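You operate a simulated robot arm through the tools that you are given. There is no shell and no other tool.

Carry out the task below with a simulated robot arm. There is one attempt and no reset: what you move stays moved.

JOB
Run the ram fully out at flow 4, then back in at flow 2.
Fine: ram lever on hold at the end; the pump keeps running.

The check looks at the end state, three seconds after you hand in, the way a careful person would. Anything else that was tipped, shoved, dropped, spilled or broken makes it a failure.

ROBOT AND FRAMES
A 6-joint arm with a fingered hand, fixed in place. Base frame: the origin is at the foot of the arm, x ahead of it, y to its left, z up. Units: mm, rad, N and s.
With the tool pointing down near the work surface it reaches from about 180 to 660 mm from the base axis. Its first joint turns from -2.897 to 2.897 rad. Payload 4 kg.
The TCP is the grasp point between the finger pads, 26 mm short of the fingertips. In the tool frame z runs along the fingers and y along their closing line. Largest opening 148 mm; the body of the gripper starts 73 mm behind the TCP. The gripper is a hand of 3 fingers: y runs from the thumb to the fingers, the wrist lies at [0, 0, -239] in the tool frame, and closing takes about 1.5 s.
Orientation is told as [roll, pitch, yaw] about the base's x, y, z axes, in that order, counted from this pose: with the fingers straight down and closing along the base's y, the tool's x points along the base's -x, its y along +y and its z along -z.

CONTROLS
- The arm moves only by the tool move_arm. Its argument "moves" is a list of rows, each a list of 6 numbers: the turn, a rotation vector about the tool's x, y, z in units of 6 degrees (1.0 is 6 degrees), then the shift along the tool's x, y, z in units of 40 mm (1.0 is 40 mm). In form: [[rx, ry, rz, dx, dy, dz], ...]. A call has 1 to 20 rows; each row shifts and turns the commanded pose from where the row before left it, along the tool's axes as they then stand. "hand" is the opening, from 0 (shut) to 1 (fully open), set as the call begins (left out, the last holds). A call with a number of a shift or a turn outside -1 to 1 is refused whole. Each row takes 0.2 s and may step no farther than 50 mm and 0.15 rad from the row before; otherwise, or with a gripper value out of range, the whole call is refused. Where a pose cannot be reached the arm comes as near as it can. A force on the tool above 40 N (or 10 N above the force at the start of the call, whichever is more), or a blocked arm, ends the call early, and 0.2 s more pass. Each finger travels about 153 mm/s and halts on what it meets, pressing with about 25 N; the grip force reading is that of the motor and also rises with nothing between the fingers. The clock runs only during rows and for 0.2 s after the last one: add rows that do not move to give the fingers time. It gives the time, the measured TCP pose, the force on the tool (base axes), the opening and the grip force at its end, in the units of the frame above (readings bear some noise), with the torque about the TCP (base axes, N m) and any sound that the robot's microphone picked up.
- Cameras (640 x 400 px; columns grow to the right, rows downward): "scene" is fixed at [50.3, -503.2, 1357.7]; the picture's right is [0.83, -0.56, 0.00], its down [-0.31, -0.46, -0.83] and it looks along [0.47, 0.69, -0.55] (base axes); focal length 330 px, centre (320, 200). "wrist" rides on the gripper at [68, -39, -90] in the tool frame; the picture's right is [0.50, 0.87, 0.00], its down [-0.66, 0.38, -0.65] and it looks along [-0.57, 0.33, 0.76] (tool axes); focal length 222 px, centre (320, 200). There is no depth. A picture from a camera that has moved, and an enlarged one, comes with that camera's place and axes in the base frame and with its lens.
- snapshot(camera): a new picture of that camera. No time passes.
- raise_lower(by): slides the trunk up (or, below 0, down) by that many mm; the arm rides with it, the base frame stays. It gives what a move gives, with no picture.
- move_fingers(finger1, finger2, thumb_bend): sets how far each is bent, from 0 (flat) to 1 (curled in); at 0.3 the hand is open as for a grip, at 0.7 the pads meet at the TCP. One left out holds its place. A second passes; each finger stops where it meets its share of the squeeze, and holds until it gets a number again. A gripper value or a shape takes the hand back. It gives what a move gives, with no picture; readings hold the bend of each and the force on the fingers (four entries, about 0 where the hand has none), thumb and palm.
- hand_shape(shape): the hand has 3 fingers and takes this shape, open, in about a second: jaw (thumb against the fingers, like two jaws); tri (thumb and two fingers); tip (a fingertip pinch); poke (one finger out to press); point (the index stretched); flat (the hand flat); cup (the hand cupped); fist (a fist). The gripper value then closes the fingers along that shape, each until it touches; the sizes above hold for jaw. It gives what a move gives, with no picture.
- enlarge(camera, box): a new picture of the part [left, top, right, bottom] of that camera's present view, enlarged. No time passes.
- finish_job(): hands the job in; it is judged then, once.

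Places have to be worked out from the pictures, the camera data and where the tool is seen. Open the gripper and draw the arm clear of the work before you hand the job in, unless the task says otherwise.

The tools are called after "Call:" as a command line: name --pt "numbers of a row" for each row, then --argument value for the rest, lists and objects as JSON in quotes. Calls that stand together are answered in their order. move_arm: Moves the arm, as the interface text tells. Its arguments: {"type":"object","properties":{"moves":{"type":"array"},"hand":{"type":"number"}},"required":["moves"]} The other tools are called the same way: raise_lower (by) slides the trunk up or down; hand_shape (shape) gives the hand a shape; move_fingers (finger1, finger2, thumb_bend) moves the fingers one by one; snapshot (camera) takes a picture; enlarge (camera, box) takes an enlarged picture of a part of a camera's view; finish_job () hands the job in.

At the start:

```text
time_s: 0.0
eef_pos: [427.4, 258.6, 1031.9]
tcp_rot: [0.0, 0.0, -0.001]
contact_force: [0.0, 0.2, 0.8]
wrist_torque: [0.02, 0.01, 0.0]
gripper_width: 147.8
finger_force: 0.1
shape: jaw
bend: [0.3, 0.3, 0.3]
finger forces: [0.0, 0.0, 0.1, 0.0, 0.0, 0.0]
trunk travel left (down, up): [-150.0, 167.0]
```

scene: 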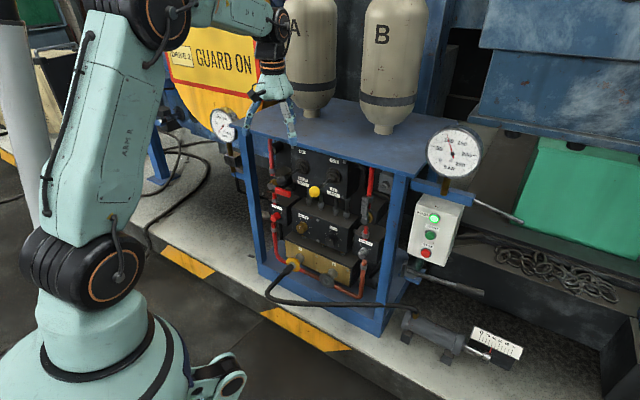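
wrist: 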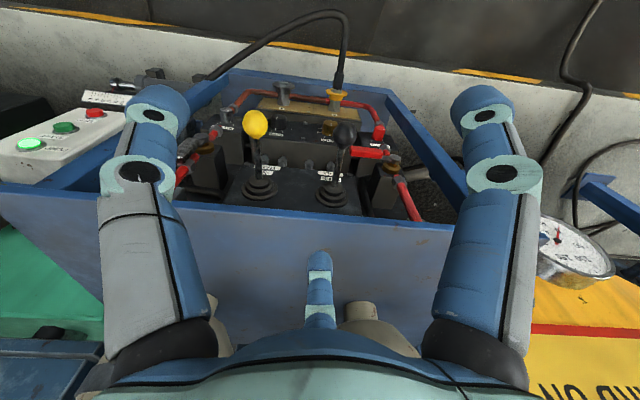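

I start by looking closely at the hydraulic unit: levers, labels, gauges and pump box.

Call:
enlarge --camera "scene" --box '[240, 120, 400, 220]'

Call:
enlarge --camera "scene" --box '[240, 200, 400, 300]'

Call:
enlarge --camera "scene" --box '[380, 120, 540, 220]'

Call:
enlarge --camera "scene" --box '[380, 200, 540, 300]'

Call:
enlarge --camera "scene" --box '[380, 280, 540, 380]'

Call:
enlarge --camera "wrist" --box '[160, 70, 480, 270]'

```text
4.00 times, centred on (320, 170) of scene
camera zoom: at [50.3, -503.2, 1357.7], right [0.83, -0.56, 0.0], down [-0.31, -0.46, -0.83], along [0.47, 0.69, -0.55], focal length 1318 px, centre (320, 320)
```

zoom: 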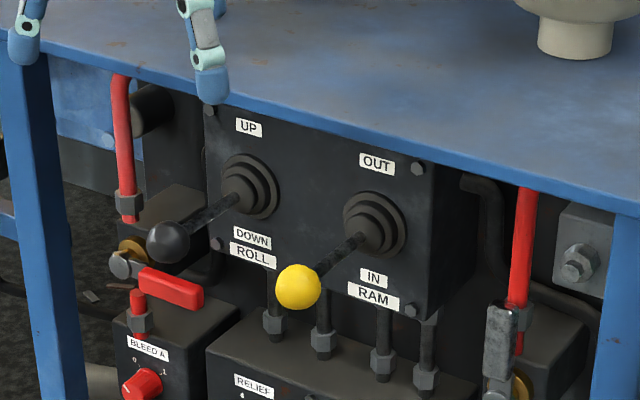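

```text
4.00 times, centred on (320, 250) of scene
camera zoom: at [50.3, -503.2, 1357.7], right [0.83, -0.56, 0.0], down [-0.31, -0.46, -0.83], along [0.47, 0.69, -0.55], focal length 1318 px, centre (320, 0)
```

zoom: 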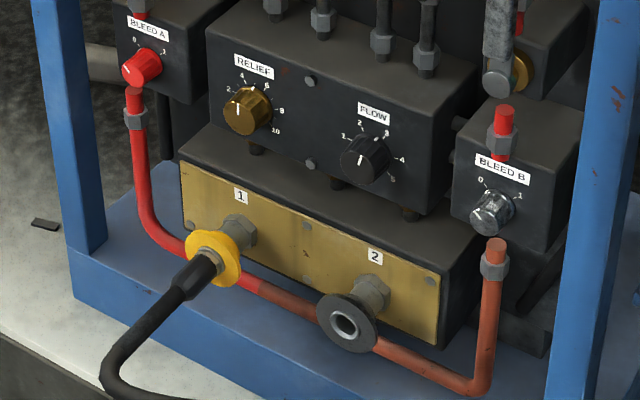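

```text
4.00 times, centred on (460, 170) of scene
camera zoom: at [50.3, -503.2, 1357.7], right [0.83, -0.56, 0.0], down [-0.31, -0.46, -0.83], along [0.47, 0.69, -0.55], focal length 1318 px, centre (-240, 320)
```

zoom: 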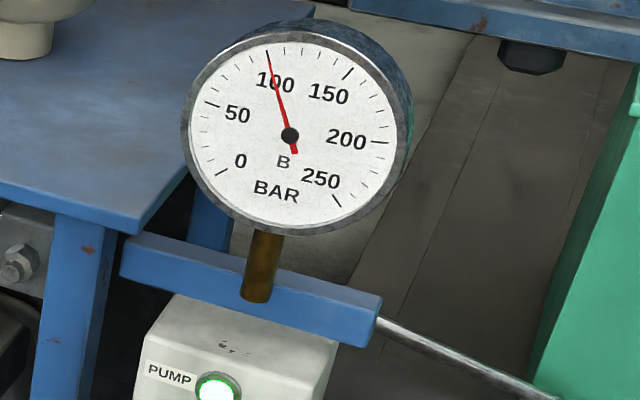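

```text
4.00 times, centred on (460, 250) of scene
camera zoom: at [50.3, -503.2, 1357.7], right [0.83, -0.56, 0.0], down [-0.31, -0.46, -0.83], along [0.47, 0.69, -0.55], focal length 1318 px, centre (-240, 0)
```

zoom: 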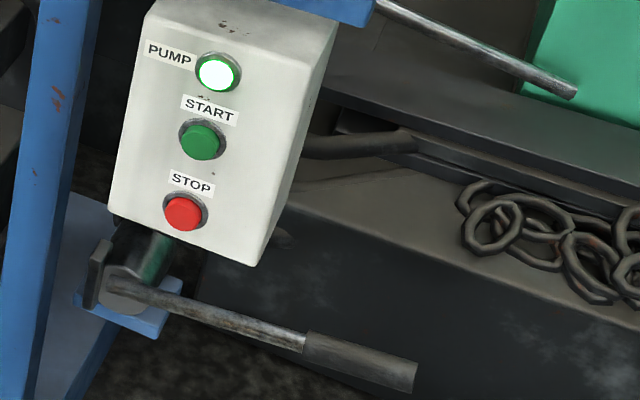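

```text
4.00 times, centred on (460, 330) of scene
camera zoom: at [50.3, -503.2, 1357.7], right [0.83, -0.56, 0.0], down [-0.31, -0.46, -0.83], along [0.47, 0.69, -0.55], focal length 1318 px, centre (-240, -320)
```

zoom: 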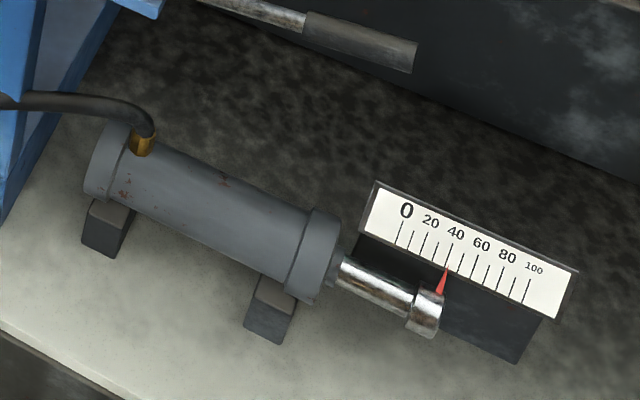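

```text
2.00 times, centred on (320, 170) of wrist
camera zoom: at [359.7, 218.4, 1122.9], right [-0.5, 0.87, 0.0], down [0.66, 0.38, 0.65], along [0.57, 0.33, -0.76], focal length 444 px, centre (320, 260)
```

zoom: 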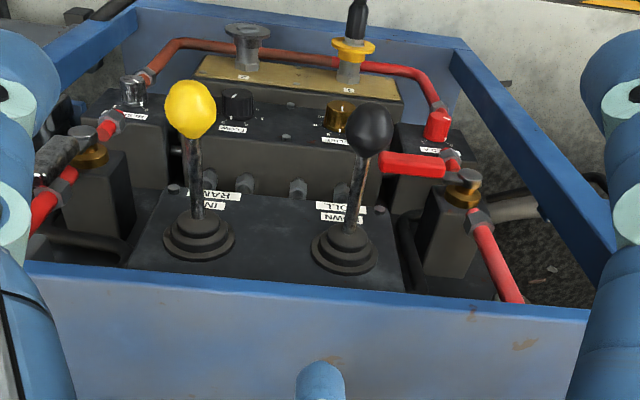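

The yellow RAM lever looks centred, with its knob triangulated near (506,202,832). The flow knob is near (596,238,581). I zoom in more to read the dial settings and valve states.

Call:
enlarge --camera "scene" --box '[314, 220, 354, 245]'

Call:
enlarge --camera "scene" --box '[282, 207, 322, 232]'

Call:
enlarge --camera "scene" --box '[460, 320, 530, 370]'

Call:
enlarge --camera "scene" --box '[190, 90, 270, 140]'

Call:
enlarge --camera "wrist" --box '[220, 80, 380, 180]'

Call:
enlarge --camera "scene" --box '[0, 120, 320, 400]'

```text
16.00 times, centred on (334, 232) of scene
camera zoom: at [50.3, -503.2, 1357.7], right [0.83, -0.56, 0.0], down [-0.31, -0.46, -0.83], along [0.47, 0.69, -0.55], focal length 5273 px, centre (96, -320)
```

zoom: 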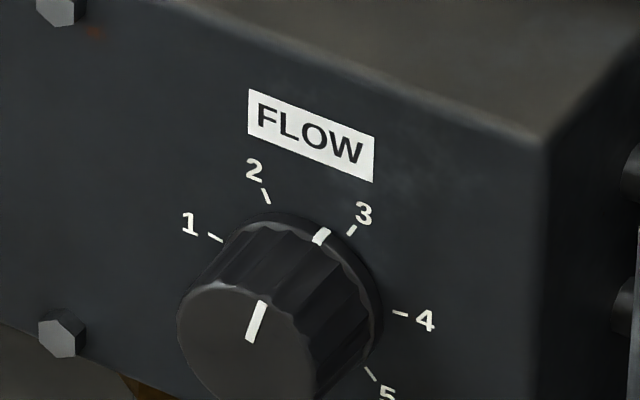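

```text
16.00 times, centred on (302, 220) of scene
camera zoom: at [50.3, -503.2, 1357.7], right [0.83, -0.56, 0.0], down [-0.31, -0.46, -0.83], along [0.47, 0.69, -0.55], focal length 5273 px, centre (608, -112)
```

zoom: 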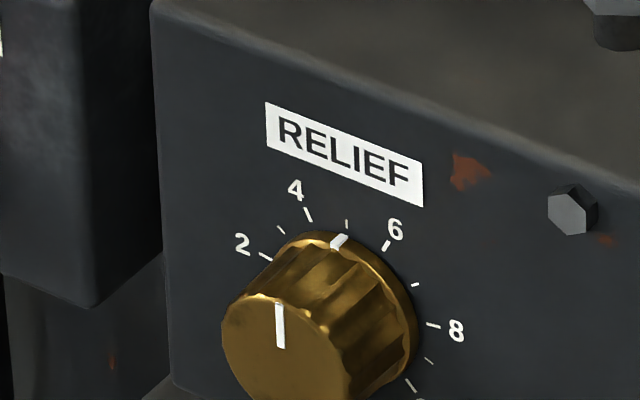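

```text
8.00 times, centred on (495, 345) of scene
camera zoom: at [50.3, -503.2, 1357.7], right [0.83, -0.56, 0.0], down [-0.31, -0.46, -0.83], along [0.47, 0.69, -0.55], focal length 2636 px, centre (-1080, -960)
```

zoom: 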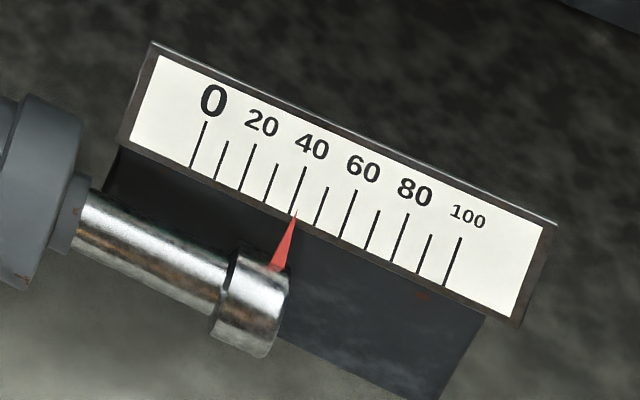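

```text
8.00 times, centred on (230, 115) of scene
camera zoom: at [50.3, -503.2, 1357.7], right [0.83, -0.56, 0.0], down [-0.31, -0.46, -0.83], along [0.47, 0.69, -0.55], focal length 2636 px, centre (1040, 880)
```

zoom: 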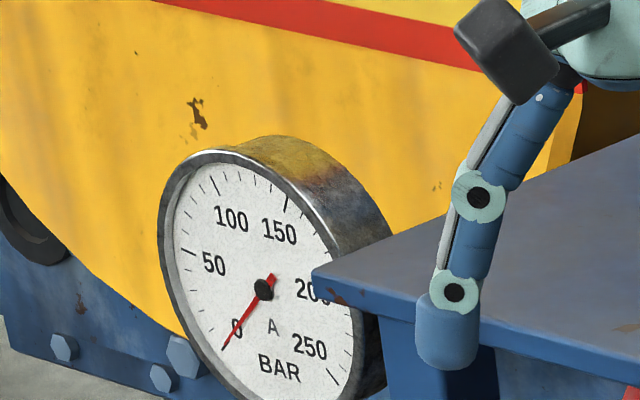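

```text
4.00 times, centred on (300, 130) of wrist
camera zoom: at [359.7, 218.4, 1122.9], right [-0.5, 0.87, 0.0], down [0.66, 0.38, 0.65], along [0.57, 0.33, -0.76], focal length 888 px, centre (400, 480)
```

zoom: 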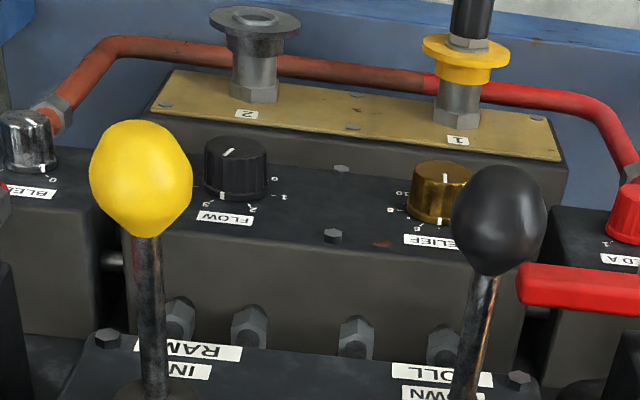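

```text
1.43 times, centred on (160, 260) of scene
camera zoom: at [50.3, -503.2, 1357.7], right [0.83, -0.56, 0.0], down [-0.31, -0.46, -0.83], along [0.47, 0.69, -0.55], focal length 471 px, centre (549, 114)
```

zoom: 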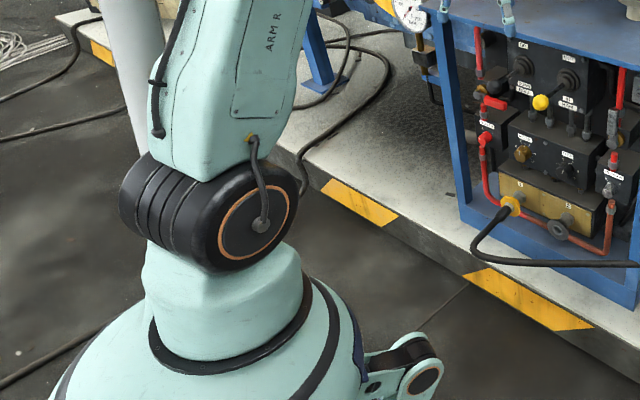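

Readings: flow is about 2.8 (dial 54° per unit, 4 at +81°, 2 at −27° from vertical) and the ram is at about 38. The panel faces the robot at about 24° yaw. I'll yaw the tool to match the panel and move sideways and back to stay clear of the levers.

Call:
move_arm --pt "0 0 -1 0 0 0" --pt "0 0 -1 0 0 0" --pt "0 0 -1 0 0 0" --pt "0 0 -1 0 0 0" --pt "0 0 0 0.5 -0.7 0" --pt "0 0 0 0.5 -0.7 0" --pt "0 0 0 0 -0.7 0" --pt "0 0 0 0 0 0"

```text
time_s: 1.8
eef_pos: [424.1, 165.6, 1032.6]
tcp_rot: [0.001, -0.001, 0.421]
contact_force: [-0.1, -0.9, 0.1]
wrist_torque: [0.0, -0.01, -0.02]
gripper_width: 147.9
finger_force: 0.0
shape: jaw
bend: [0.3, 0.3, 0.3]
finger forces: [0.0, 0.0, 0.1, 0.1, 0.0, 0.1]
trunk travel left (down, up): [-150.0, 167.0]
```

The pose is as commanded at (424,166,1033), yaw 24°. Now I partially close the hand to slim it and descend in front of the levers, about 90 mm clear of the yellow knob.

Call:
move_arm --pt "0 0 0 0 0 0.8" --pt "0 0 0 0 0 0.8" --pt "0 0 0 0 0 0.8" --pt "0 0 0 0 0 0.8" --pt "0 0 0 0 0 0" --hand 0.5

Call:
snapshot --camera "scene"

Call:
snapshot --camera "wrist"

```text
time_s: 3.0
eef_pos: [424.1, 164.9, 903.6]
tcp_rot: [0.0, 0.0, 0.419]
contact_force: [-0.7, -0.8, -0.9]
wrist_torque: [-0.03, 0.03, -0.01]
gripper_width: 74.7
finger_force: 0.1
shape: jaw
bend: [0.36, 0.36, 0.7]
finger forces: [0.0, 0.0, 0.0, 0.0, 0.0, 0.0]
trunk travel left (down, up): [-150.0, 167.0]
```

```text
taken
```

scene: 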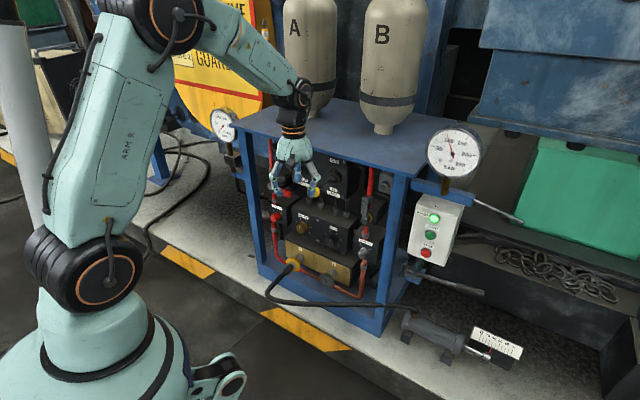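

```text
taken
camera wrist: at [378.3, 100.3, 994.6], right [-0.81, 0.59, 0.0], down [0.44, 0.61, 0.65], along [0.38, 0.53, -0.76], focal length 222 px, centre (320, 200)
```

wrist: 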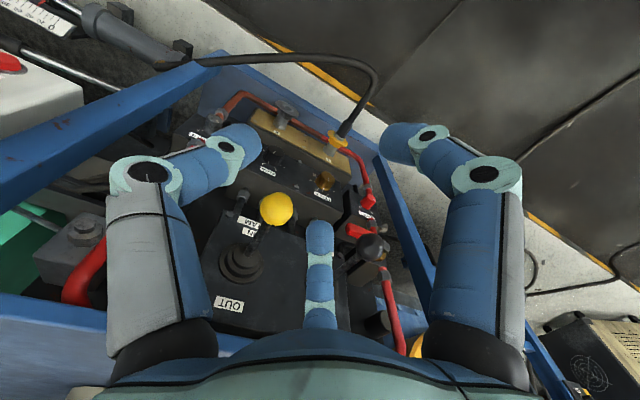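

The hand is clear of the panel; I look closely at the hand geometry and its distance to the yellow knob.

Call:
enlarge --camera "scene" --box '[240, 80, 400, 180]'

Call:
enlarge --camera "scene" --box '[255, 120, 335, 200]'

```text
4.00 times, centred on (320, 130) of scene
camera zoom: at [50.3, -503.2, 1357.7], right [0.83, -0.56, 0.0], down [-0.31, -0.46, -0.83], along [0.47, 0.69, -0.55], focal length 1318 px, centre (320, 480)
```

zoom: 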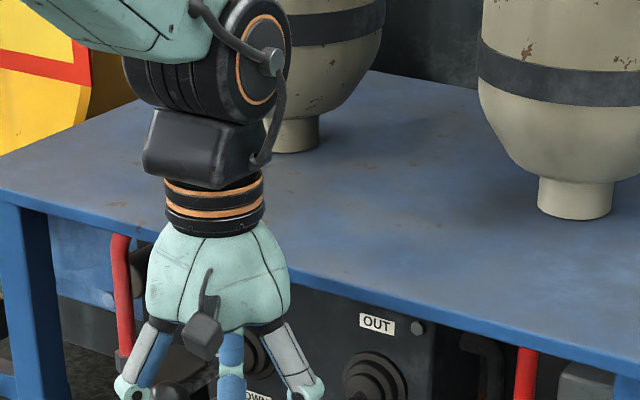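

```text
5.00 times, centred on (295, 160) of scene
camera zoom: at [50.3, -503.2, 1357.7], right [0.83, -0.56, 0.0], down [-0.31, -0.46, -0.83], along [0.47, 0.69, -0.55], focal length 1648 px, centre (445, 400)
```

zoom: 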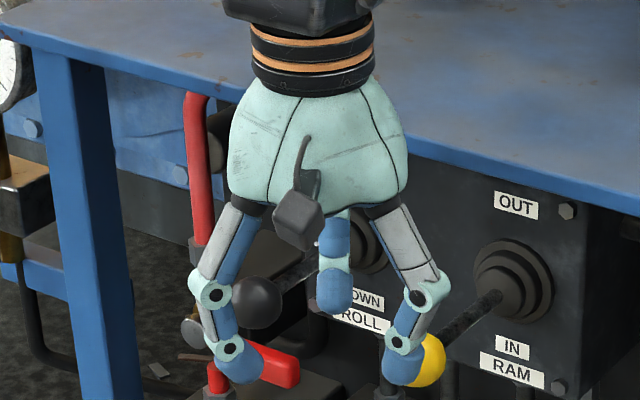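

The hand is a three-finger hand and the yellow knob sits well behind it. I continue descending to about z=600 in front of the panel.

Call:
move_arm --pt "0 0 0 0 0 0.8" --pt "0 0 0 0 0 0.8" --pt "0 0 0 0 0 0.8" --pt "0 0 0 0 0 0.8" --pt "0 0 0 0 0 0.8" --pt "0 0 0 0 0 0"

Call:
snapshot --camera "scene"

Call:
snapshot --camera "wrist"

```text
time_s: 4.4
eef_pos: [423.9, 166.1, 743.4]
tcp_rot: [0.001, 0.001, 0.419]
contact_force: [0.0, 0.5, -0.1]
wrist_torque: [0.0, 0.01, 0.0]
gripper_width: 74.8
finger_force: 0.1
shape: jaw
bend: [0.36, 0.36, 0.7]
finger forces: [0.0, 0.0, 0.1, 0.1, 0.1, 0.0]
trunk travel left (down, up): [-150.0, 167.0]
```

```text
taken
```

scene: 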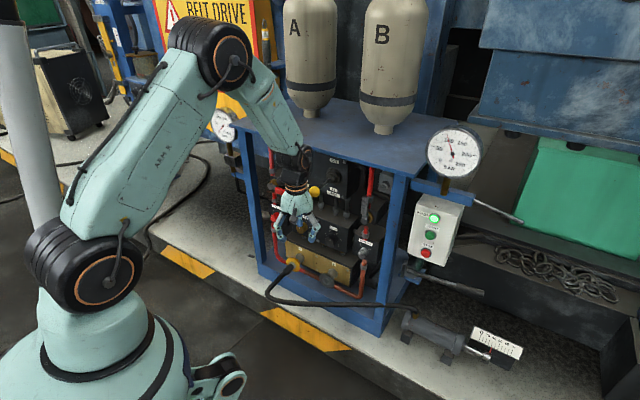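

```text
taken
camera wrist: at [378.5, 102.0, 834.5], right [-0.81, 0.59, 0.0], down [0.44, 0.61, 0.65], along [0.38, 0.53, -0.76], focal length 222 px, centre (320, 200)
```

wrist: 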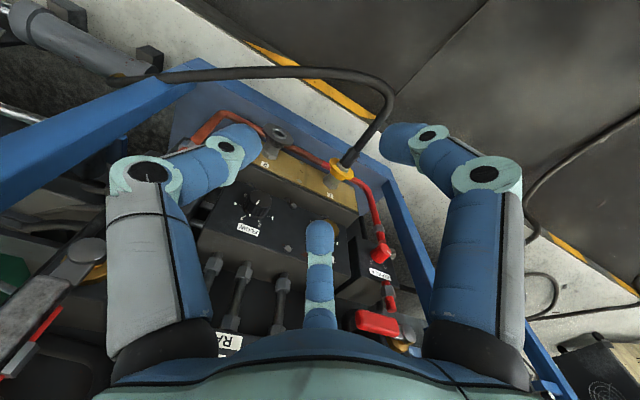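

I now pitch the tool up about its y axis towards horizontal (first half), pointing at the panel; this swings the wrist back away from the levers.

Call:
move_arm --pt "0 -1 0 0 0 0" --pt "0 -1 0 0 0 0" --pt "0 -1 0 0 0 0" --pt "0 -1 0 0 0 0" --pt "0 -1 0 0 0 0" --pt "0 -1 0 0 0 0" --pt "0 -1 0 0 0 0" --pt "0 -1 0 0 0 0" --pt "0 0 0 0 0 0"

Call:
snapshot --camera "scene"

```text
time_s: 6.4
eef_pos: [421.8, 170.3, 743.8]
tcp_rot: [0.025, -0.766, 0.409]
contact_force: [-0.1, 0.5, -0.2]
wrist_torque: [-0.02, 0.02, 0.01]
gripper_width: 74.4
finger_force: 0.0
shape: jaw
bend: [0.36, 0.36, 0.7]
finger forces: [0.0, 0.0, 0.1, 0.0, 0.1, 0.1]
out of reach, approached as far as the arm can: row 4
trunk travel left (down, up): [-150.0, 167.0]
```

```text
taken
```

scene: 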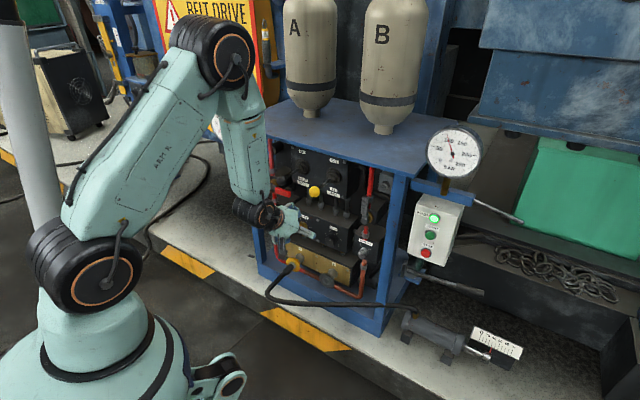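

One row was momentarily out of reach (the arm folds tightly here), and the pitch is now about 44°. I descend straight down in the tilted frame to about z=605 to unfold the arm.

Call:
move_arm --pt "0 0 0 0.486 0 0.504" --pt "0 0 0 0.486 0 0.504" --pt "0 0 0 0.486 0 0.504" --pt "0 0 0 0.486 0 0.504" --pt "0 0 0 0.486 0 0.504" --pt "0 0 0 0 0 0"

```text
time_s: 7.8
eef_pos: [420.4, 170.3, 601.4]
tcp_rot: [0.025, -0.765, 0.409]
contact_force: [-0.3, 0.2, 0.2]
wrist_torque: [-0.02, 0.0, 0.01]
gripper_width: 74.3
finger_force: 0.1
shape: jaw
bend: [0.36, 0.36, 0.7]
finger forces: [0.1, 0.1, 0.0, 0.0, 0.1, 0.1]
trunk travel left (down, up): [-150.0, 167.0]
```

Now at z=601. I continue pitching to horizontal (about 46° more).

Call:
move_arm --pt "0 -1 0 0 0 0" --pt "0 -1 0 0 0 0" --pt "0 -1 0 0 0 0" --pt "0 -1 0 0 0 0" --pt "0 -1 0 0 0 0" --pt "0 -1 0 0 0 0" --pt "0 -1 0 0 0 0" --pt "0 -0.5 0 0 0 0" --pt "0 0 0 0 0 0"

Call:
snapshot --camera "scene"

Call:
snapshot --camera "wrist"

```text
time_s: 9.8
eef_pos: [420.3, 171.6, 603.4]
tcp_rot: [0.775, -1.544, -0.347]
contact_force: [0.5, 0.0, -1.0]
wrist_torque: [0.0, 0.01, -0.01]
gripper_width: 74.5
finger_force: 0.0
shape: jaw
bend: [0.36, 0.36, 0.7]
finger forces: [0.1, 0.0, 0.0, 0.0, 0.0, 0.1]
trunk travel left (down, up): [-150.0, 167.0]
```

```text
taken
```

scene: 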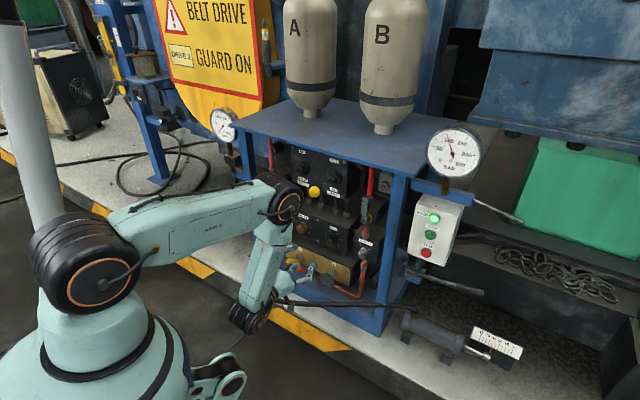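

```text
taken
camera wrist: at [353.1, 98.5, 537.4], right [-0.37, 0.79, -0.48], down [-0.73, 0.07, 0.68], along [0.57, 0.61, 0.56], focal length 222 px, centre (320, 200)
```

wrist: 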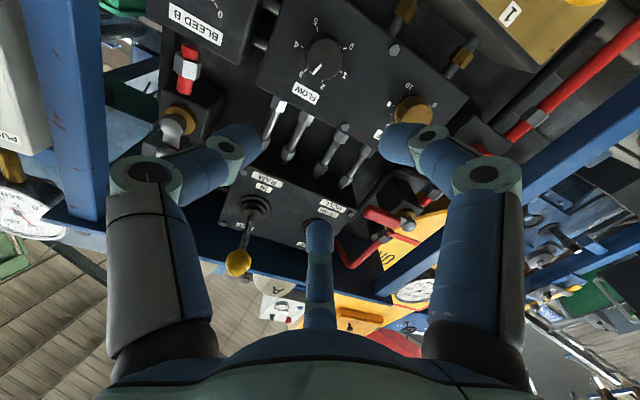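

The tool is now horizontal, pointing at the panel. I zoom in from the wrist camera to refine the flow knob location and check the arm's clearance in the scene.

Call:
enlarge --camera "wrist" --box '[240, 0, 400, 100]'

Call:
enlarge --camera "scene" --box '[230, 160, 390, 320]'

```text
4.00 times, centred on (320, 50) of wrist
camera zoom: at [353.1, 98.5, 537.4], right [-0.37, 0.79, -0.48], down [-0.73, 0.07, 0.68], along [0.57, 0.61, 0.56], focal length 888 px, centre (320, 800)
```

zoom: 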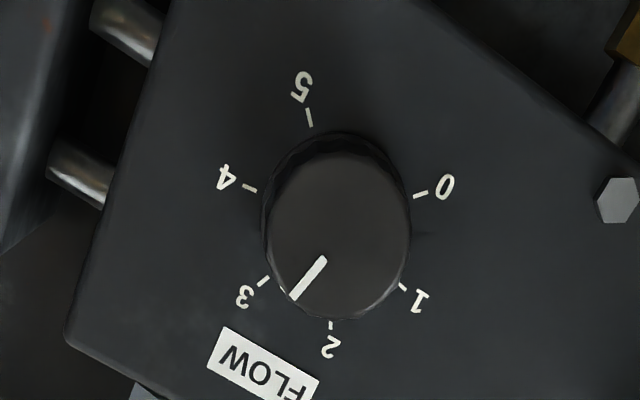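

```text
2.50 times, centred on (310, 240) of scene
camera zoom: at [50.3, -503.2, 1357.7], right [0.83, -0.56, 0.0], down [-0.31, -0.46, -0.83], along [0.47, 0.69, -0.55], focal length 824 px, centre (345, 100)
```

zoom: 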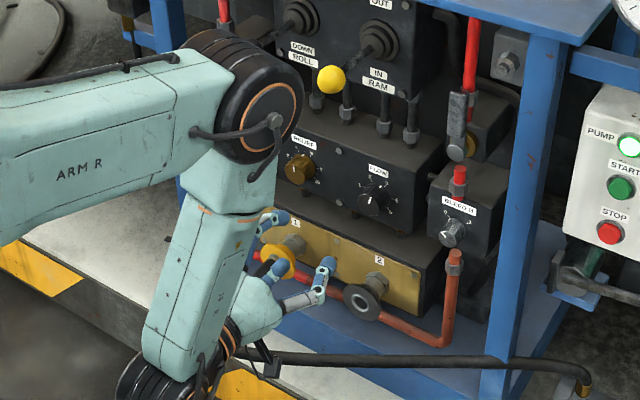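

Wrist-only triangulation puts the flow knob's front face at about (594,235,565), with the scene view biased by roughly 1–2 px. I correct the small orientation error, line up with the knob axis and advance 80 mm.

Call:
move_arm --pt "0.09 -0.18 -0.18 0 0 0" --pt "0 0 0 0.5 -0.16 0" --pt "0 0 0 0.447 -0.16 0" --pt "0 0 0 0 0 0.7" --pt "0 0 0 0 0 0.7" --pt "0 0 0 0 0 0.6" --pt "0 0 0 0 0 0"

Call:
snapshot --camera "wrist"

Call:
enlarge --camera "scene" --box '[230, 160, 390, 320]'

```text
time_s: 11.4
eef_pos: [499.6, 193.2, 564.9]
tcp_rot: [0.25, -1.57, 0.168]
contact_force: [-0.6, -0.6, 0.6]
wrist_torque: [-0.02, 0.01, 0.03]
gripper_width: 74.4
finger_force: 0.1
shape: jaw
bend: [0.36, 0.36, 0.7]
finger forces: [0.1, 0.1, 0.1, 0.0, 0.0, 0.1]
trunk travel left (down, up): [-150.0, 167.0]
```

```text
taken
camera wrist: at [433.1, 119.5, 498.4], right [-0.35, 0.79, -0.5], down [-0.75, 0.08, 0.66], along [0.56, 0.61, 0.56], focal length 222 px, centre (320, 200)
```

wrist: 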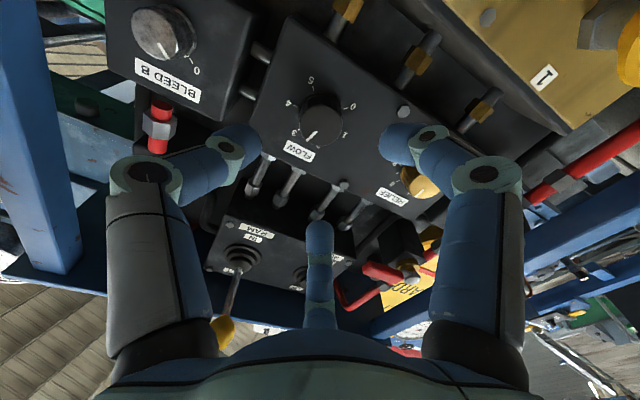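

```text
2.50 times, centred on (310, 240) of scene
camera zoom: at [50.3, -503.2, 1357.7], right [0.83, -0.56, 0.0], down [-0.31, -0.46, -0.83], along [0.47, 0.69, -0.55], focal length 824 px, centre (345, 100)
```

zoom: 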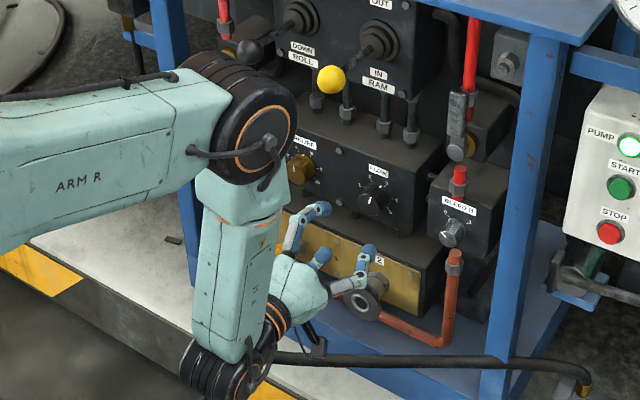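

Elbow stays clear of the levers (about 200 mm). I refine the knob position with a zoomed wrist view before the final approach.

Call:
enlarge --camera "wrist" --box '[260, 60, 380, 160]'

```text
4.00 times, centred on (320, 110) of wrist
camera zoom: at [433.1, 119.5, 498.4], right [-0.35, 0.79, -0.5], down [-0.75, 0.08, 0.66], along [0.56, 0.61, 0.56], focal length 888 px, centre (320, 560)
```

zoom: 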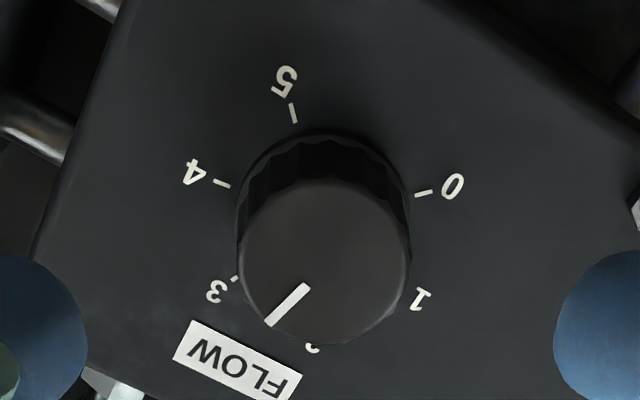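

The knob axis is within about 1.5 mm of the tool axis and the front face is about 102 mm ahead. I pre-rotate the hand −30° about the tool axis so the later turn stays in range, then advance 60 mm.

Call:
move_arm --pt "0 0 0 0 0.035 0" --pt "0 0 -1 0 0 0" --pt "0 0 -1 0 0 0" --pt "0 0 -1 0 0 0" --pt "0 0 -1 0 0 0" --pt "0 0 -1 0 0 0" --pt "0 0 0 0 0 0.5" --pt "0 0 0 0 0 0.5" --pt "0 0 0 0 0 0.5" --pt "0 0 0 0 0 0"

Call:
snapshot --camera "wrist"

Call:
enlarge --camera "scene" --box '[250, 190, 378, 270]'

```text
time_s: 13.6
eef_pos: [552.7, 219.8, 565.4]
tcp_rot: [-1.566, -1.046, 1.982]
contact_force: [0.4, 0.3, 0.0]
wrist_torque: [0.01, -0.03, 0.03]
gripper_width: 74.5
finger_force: 0.0
shape: jaw
bend: [0.36, 0.36, 0.7]
finger forces: [0.0, 0.0, 0.1, 0.0, 0.1, 0.0]
trunk travel left (down, up): [-150.0, 167.0]
```

```text
taken
camera wrist: at [497.8, 119.5, 527.3], right [-0.2, 0.46, -0.87], down [-0.86, 0.33, 0.38], along [0.46, 0.82, 0.32], focal length 222 px, centre (320, 200)
```

wrist: 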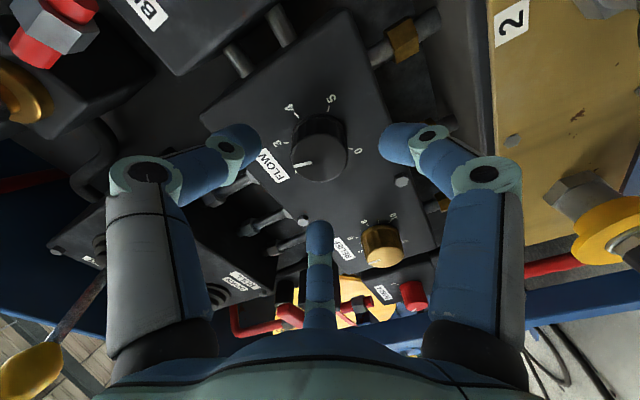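

```text
5.00 times, centred on (314, 230) of scene
camera zoom: at [50.3, -503.2, 1357.7], right [0.83, -0.56, 0.0], down [-0.31, -0.46, -0.83], along [0.47, 0.69, -0.55], focal length 1648 px, centre (350, 50)
```

zoom: 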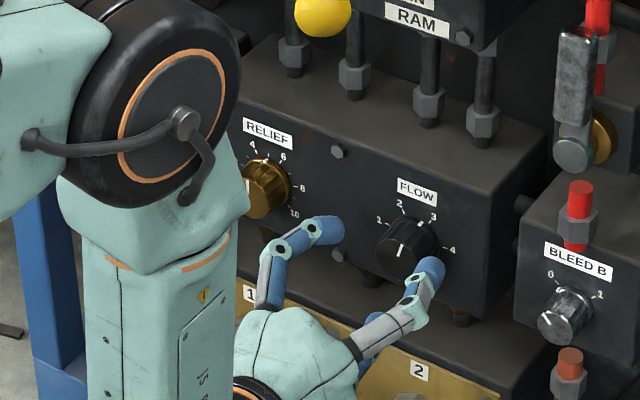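

Close now; I zoom in on the wrist view to check the centring before the final 30 mm.

Call:
enlarge --camera "wrist" --box '[260, 100, 380, 200]'

```text
4.00 times, centred on (320, 150) of wrist
camera zoom: at [497.8, 119.5, 527.3], right [-0.2, 0.46, -0.87], down [-0.86, 0.33, 0.38], along [0.46, 0.82, 0.32], focal length 888 px, centre (320, 400)
```

zoom: 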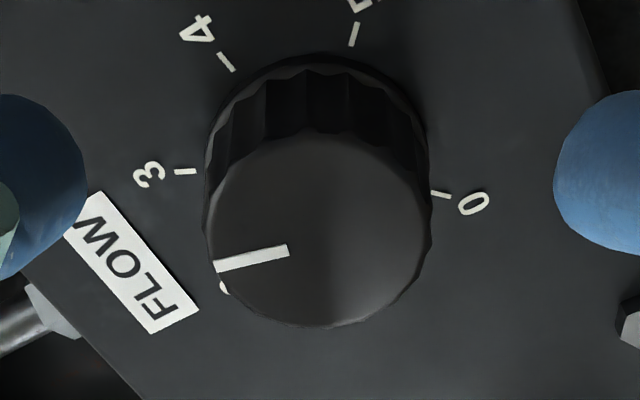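

Centred within about 0.5 mm, with the face about 45 mm ahead. I advance 35 mm, so the fingertips overlap the knob by about 16 mm, then check.

Call:
move_arm --pt "0 0 0 0 0 0.4" --pt "0 0 0 0 0 0.3" --pt "0 0 0 0 0 0.175" --pt "0 0 0 0 0 0"

Call:
snapshot --camera "wrist"

Call:
enlarge --camera "scene" --box '[270, 200, 366, 260]'

```text
time_s: 14.6
eef_pos: [585.5, 231.5, 565.8]
tcp_rot: [-1.564, -1.047, 1.982]
contact_force: [-0.3, 0.4, 0.5]
wrist_torque: [0.01, -0.03, 0.03]
gripper_width: 74.4
finger_force: 0.0
shape: jaw
bend: [0.36, 0.36, 0.7]
finger forces: [0.0, 0.1, 0.1, 0.1, 0.0, 0.1]
trunk travel left (down, up): [-150.0, 167.0]
```

```text
taken
camera wrist: at [530.2, 133.0, 526.8], right [-0.2, 0.46, -0.87], down [-0.86, 0.33, 0.38], along [0.46, 0.82, 0.33], focal length 222 px, centre (320, 200)
```

wrist: 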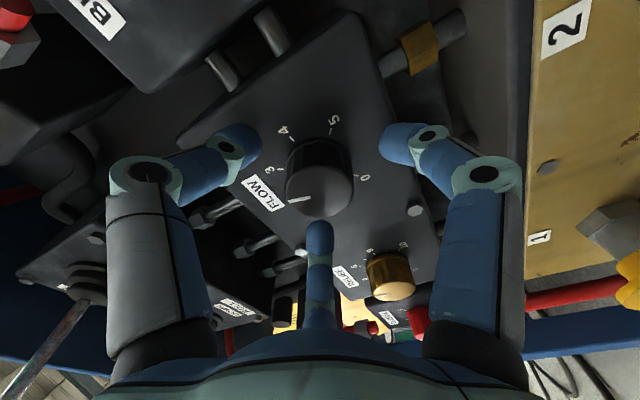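

```text
6.67 times, centred on (318, 230) of scene
camera zoom: at [50.3, -503.2, 1357.7], right [0.83, -0.56, 0.0], down [-0.31, -0.46, -0.83], along [0.47, 0.69, -0.55], focal length 2197 px, centre (333, 0)
```

zoom: 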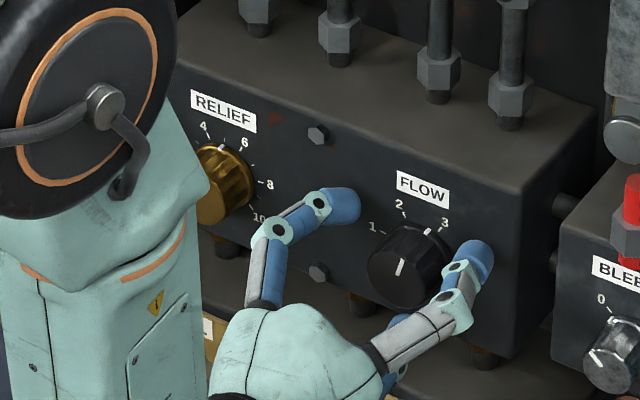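

The fingers surround the knob without contact. I close the hand on the flow knob.

Call:
move_arm --pt "0 0 0 0 0 0" --pt "0 0 0 0 0 0" --pt "0 0 0 0 0 0" --pt "0 0 0 0 0 0" --pt "0 0 0 0 0 0" --pt "0 0 0 0 0 0" --pt "0 0 0 0 0 0" --hand 0.0

Call:
snapshot --camera "wrist"

Call:
enlarge --camera "scene" --box '[270, 200, 366, 260]'

```text
time_s: 16.2
eef_pos: [585.2, 232.5, 564.8]
tcp_rot: [-1.566, -1.048, 1.983]
contact_force: [3.0, 1.9, 1.5]
wrist_torque: [0.02, -0.06, -0.04]
gripper_width: 34.6
finger_force: 24.7
shape: jaw
bend: [0.76, 0.76, 0.7]
finger forces: [21.9, 22.5, 0.0, 0.0, 22.5, 0.1]
trunk travel left (down, up): [-150.0, 167.0]
```

```text
taken
camera wrist: at [530.2, 133.1, 526.9], right [-0.2, 0.46, -0.87], down [-0.86, 0.33, 0.38], along [0.46, 0.82, 0.33], focal length 222 px, centre (320, 200)
```

wrist: 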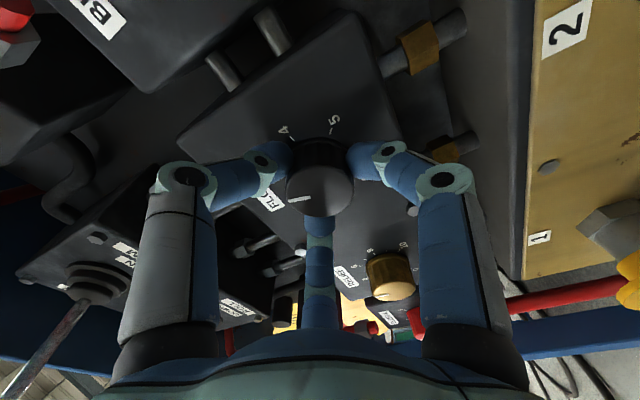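

```text
6.67 times, centred on (318, 230) of scene
camera zoom: at [50.3, -503.2, 1357.7], right [0.83, -0.56, 0.0], down [-0.31, -0.46, -0.83], along [0.47, 0.69, -0.55], focal length 2197 px, centre (333, 0)
```

zoom: 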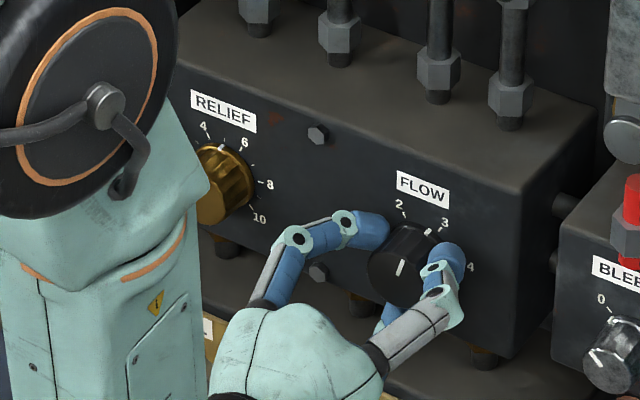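

All three fingers hold the knob with about 22 N each. The pointer is near +15°, so I turn clockwise (+z) by 60° first, then read it.

Call:
move_arm --pt "0 0 0.9 0 0 0" --pt "0 0 0.9 0 0 0" --pt "0 0 0.9 0 0 0" --pt "0 0 0.9 0 0 0" --pt "0 0 0.9 0 0 0" --pt "0 0 0.9 0 0 0" --pt "0 0 0.9 0 0 0" --pt "0 0 0.9 0 0 0" --pt "0 0 0.9 0 0 0" --pt "0 0 0.9 0 0 0" --pt "0 0 1 0 0 0" --pt "0 0 0 0 0 0"

Call:
snapshot --camera "wrist"

Call:
enlarge --camera "scene" --box '[310, 220, 358, 250]'

```text
time_s: 18.8
eef_pos: [586.1, 232.0, 565.3]
tcp_rot: [1.567, -1.047, -1.152]
contact_force: [3.6, -2.3, 6.1]
wrist_torque: [0.04, -0.15, -0.17]
gripper_width: 34.6
finger_force: 25.0
shape: jaw
bend: [0.76, 0.76, 0.7]
finger forces: [21.1, 26.1, 0.1, 0.0, 24.4, 0.0]
trunk travel left (down, up): [-150.0, 167.0]
```

```text
taken
camera wrist: at [502.9, 194.9, 488.1], right [-0.4, 0.91, 0.0], down [-0.6, -0.27, 0.76], along [0.69, 0.31, 0.65], focal length 222 px, centre (320, 200)
```

wrist: 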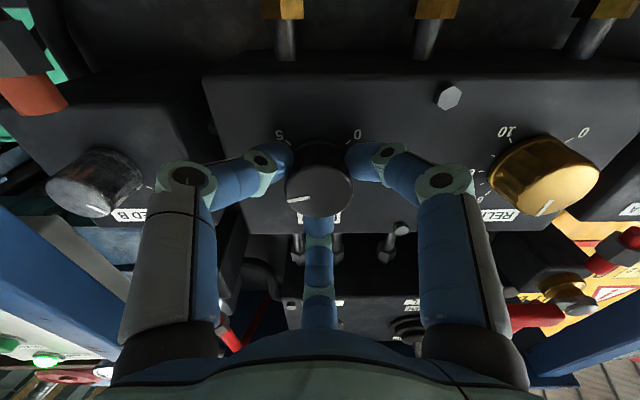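

```text
13.33 times, centred on (334, 235) of scene
camera zoom: at [50.3, -503.2, 1357.7], right [0.83, -0.56, 0.0], down [-0.31, -0.46, -0.83], along [0.47, 0.69, -0.55], focal length 4394 px, centre (133, -267)
```

zoom: 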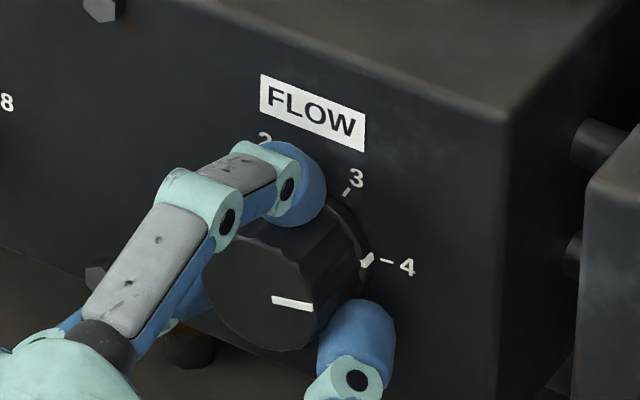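

The hand turned 60° with the knob following it. I zoom in to read the pointer precisely.

Call:
enlarge --camera "wrist" --box '[280, 130, 360, 230]'

Call:
enlarge --camera "scene" --box '[318, 226, 350, 246]'

```text
4.00 times, centred on (320, 180) of wrist
camera zoom: at [502.9, 194.9, 488.1], right [-0.4, 0.91, 0.0], down [-0.6, -0.27, 0.76], along [0.69, 0.31, 0.65], focal length 888 px, centre (320, 280)
```

zoom: 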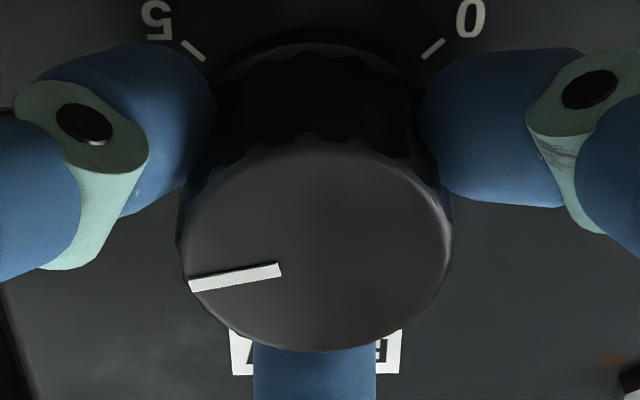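

```text
16.00 times, centred on (334, 236) of scene
camera zoom: at [50.3, -503.2, 1357.7], right [0.83, -0.56, 0.0], down [-0.31, -0.46, -0.83], along [0.47, 0.69, -0.55], focal length 5273 px, centre (96, -376)
```

zoom: 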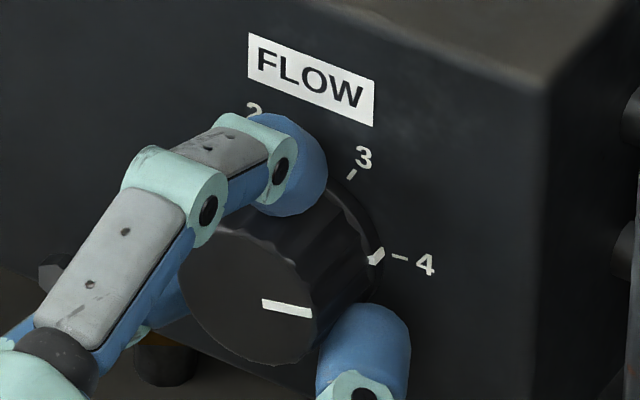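

The pointer reads about 75.7° (value ≈3.9), so I add about 5.3° more.

Call:
move_arm --pt "0 0 0.45 0 0 0" --pt "0 0 0.45 0 0 0" --pt "0 0 0 0 0 0"

Call:
enlarge --camera "wrist" --box '[280, 130, 360, 230]'

Call:
enlarge --camera "scene" --box '[318, 226, 350, 246]'

```text
time_s: 19.6
eef_pos: [585.4, 233.5, 565.0]
tcp_rot: [1.566, -0.952, -1.15]
contact_force: [3.2, -2.1, 6.1]
wrist_torque: [0.09, -0.19, -0.12]
gripper_width: 34.7
finger_force: 24.7
shape: jaw
bend: [0.76, 0.76, 0.7]
finger forces: [21.4, 26.6, 0.1, 0.0, 23.4, 0.0]
trunk travel left (down, up): [-150.0, 167.0]
```

```text
4.00 times, centred on (320, 180) of wrist
camera zoom: at [500.0, 201.4, 488.5], right [-0.4, 0.91, 0.1], down [-0.57, -0.33, 0.75], along [0.72, 0.25, 0.65], focal length 888 px, centre (320, 280)
```

zoom: 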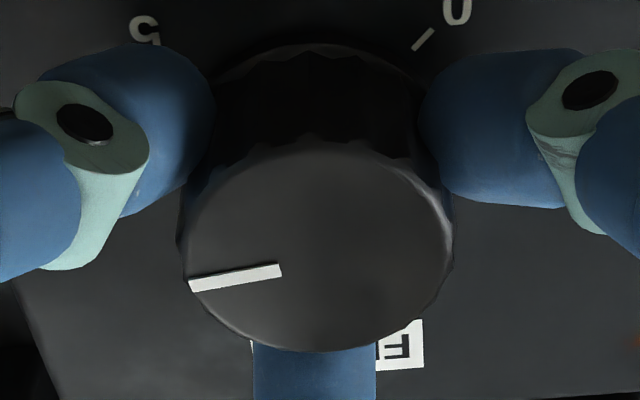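

```text
16.00 times, centred on (334, 236) of scene
camera zoom: at [50.3, -503.2, 1357.7], right [0.83, -0.56, 0.0], down [-0.31, -0.46, -0.83], along [0.47, 0.69, -0.55], focal length 5273 px, centre (96, -376)
```

zoom: 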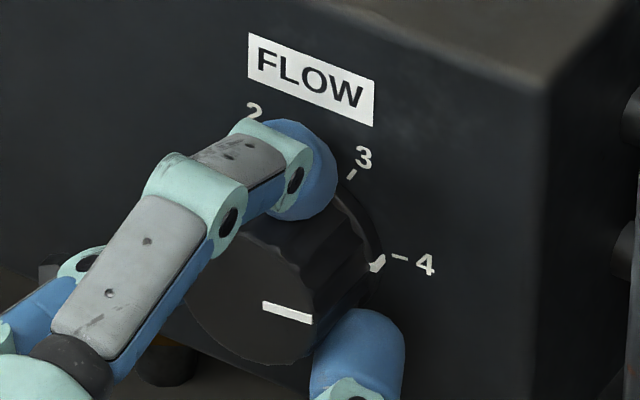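

The pointer now reads about 81–83°, i.e. flow ≈4.0. I open the hand, back straight off, and verify.

Call:
move_arm --pt "0 0 0 0 0 0" --pt "0 0 0 0 0 0" --pt "0 0 0 0 0 0" --pt "0 0 0 0 0 0" --pt "0 0 0 0 0 0" --pt "0 0 0 0 0 -0.5" --pt "0 0 0 0 0 -0.7" --pt "0 0 0 0 0 -0.8" --pt "0 0 0 0 0 -0.8" --pt "0 0 0 0 0 0" --hand 0.5

Call:
enlarge --camera "scene" --box '[318, 226, 350, 246]'

Call:
snapshot --camera "wrist"

Call:
snapshot --camera "scene"

```text
time_s: 21.8
eef_pos: [481.6, 186.8, 564.9]
tcp_rot: [1.568, -0.953, -1.149]
contact_force: [0.7, -0.7, -0.6]
wrist_torque: [-0.05, 0.0, 0.03]
gripper_width: 73.6
finger_force: 0.0
shape: jaw
bend: [0.36, 0.36, 0.7]
finger forces: [0.0, 0.1, 0.0, 0.1, 0.1, 0.0]
trunk travel left (down, up): [-150.0, 167.0]
```

```text
16.00 times, centred on (334, 236) of scene
camera zoom: at [50.3, -503.2, 1357.7], right [0.83, -0.56, 0.0], down [-0.31, -0.46, -0.83], along [0.47, 0.69, -0.55], focal length 5273 px, centre (96, -376)
```

zoom: 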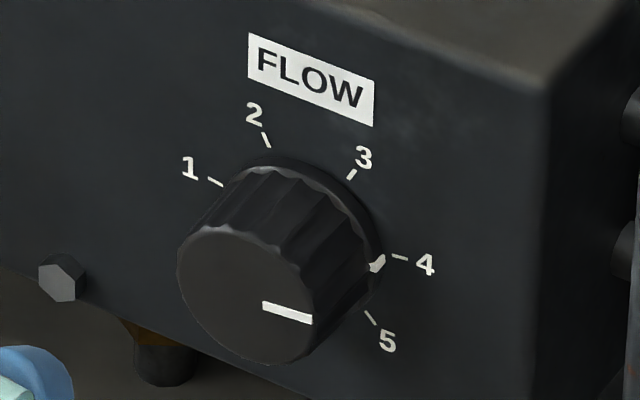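

```text
taken
camera wrist: at [396.5, 155.8, 488.5], right [-0.4, 0.91, 0.09], down [-0.57, -0.33, 0.75], along [0.72, 0.25, 0.65], focal length 222 px, centre (320, 200)
```

wrist: 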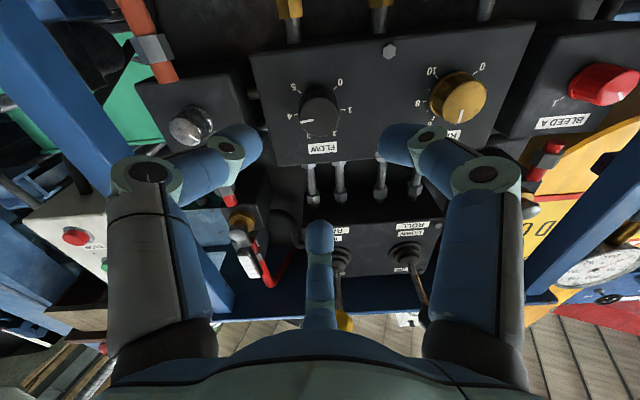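

```text
taken
```

scene: 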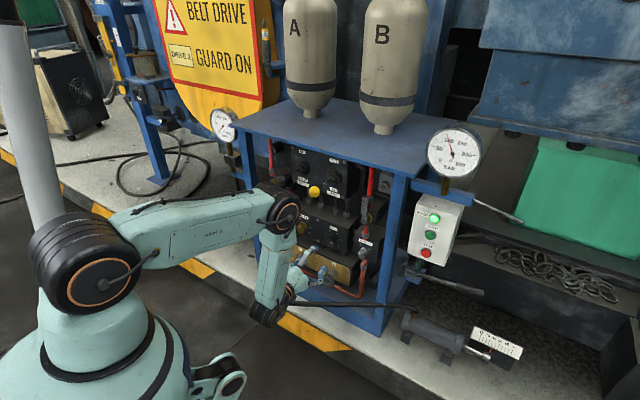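

The knob is set near 4; I verify with a closer wrist view.

Call:
enlarge --camera "wrist" --box '[272, 65, 368, 165]'

Call:
enlarge --camera "wrist" --box '[280, 190, 460, 340]'

```text
4.00 times, centred on (320, 115) of wrist
camera zoom: at [396.5, 155.8, 488.5], right [-0.4, 0.91, 0.09], down [-0.57, -0.33, 0.75], along [0.72, 0.25, 0.65], focal length 888 px, centre (320, 540)
```

zoom: 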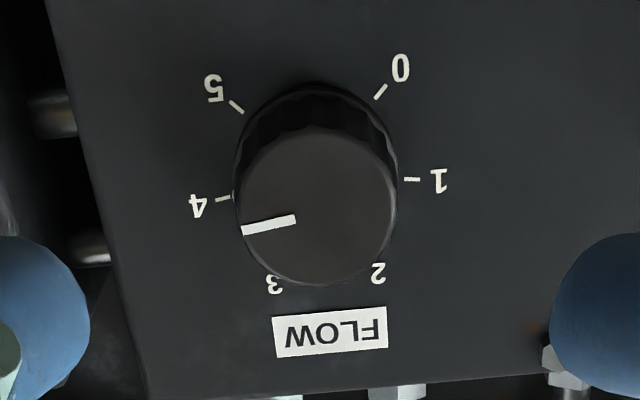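

```text
2.67 times, centred on (370, 265) of wrist
camera zoom: at [396.5, 155.8, 488.5], right [-0.4, 0.91, 0.09], down [-0.57, -0.33, 0.75], along [0.72, 0.25, 0.65], focal length 592 px, centre (187, 27)
```

zoom: 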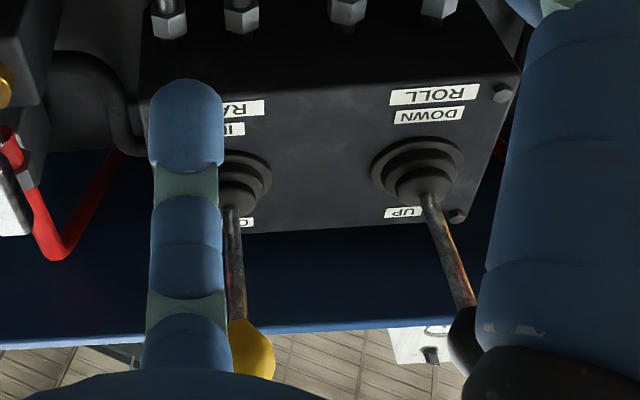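

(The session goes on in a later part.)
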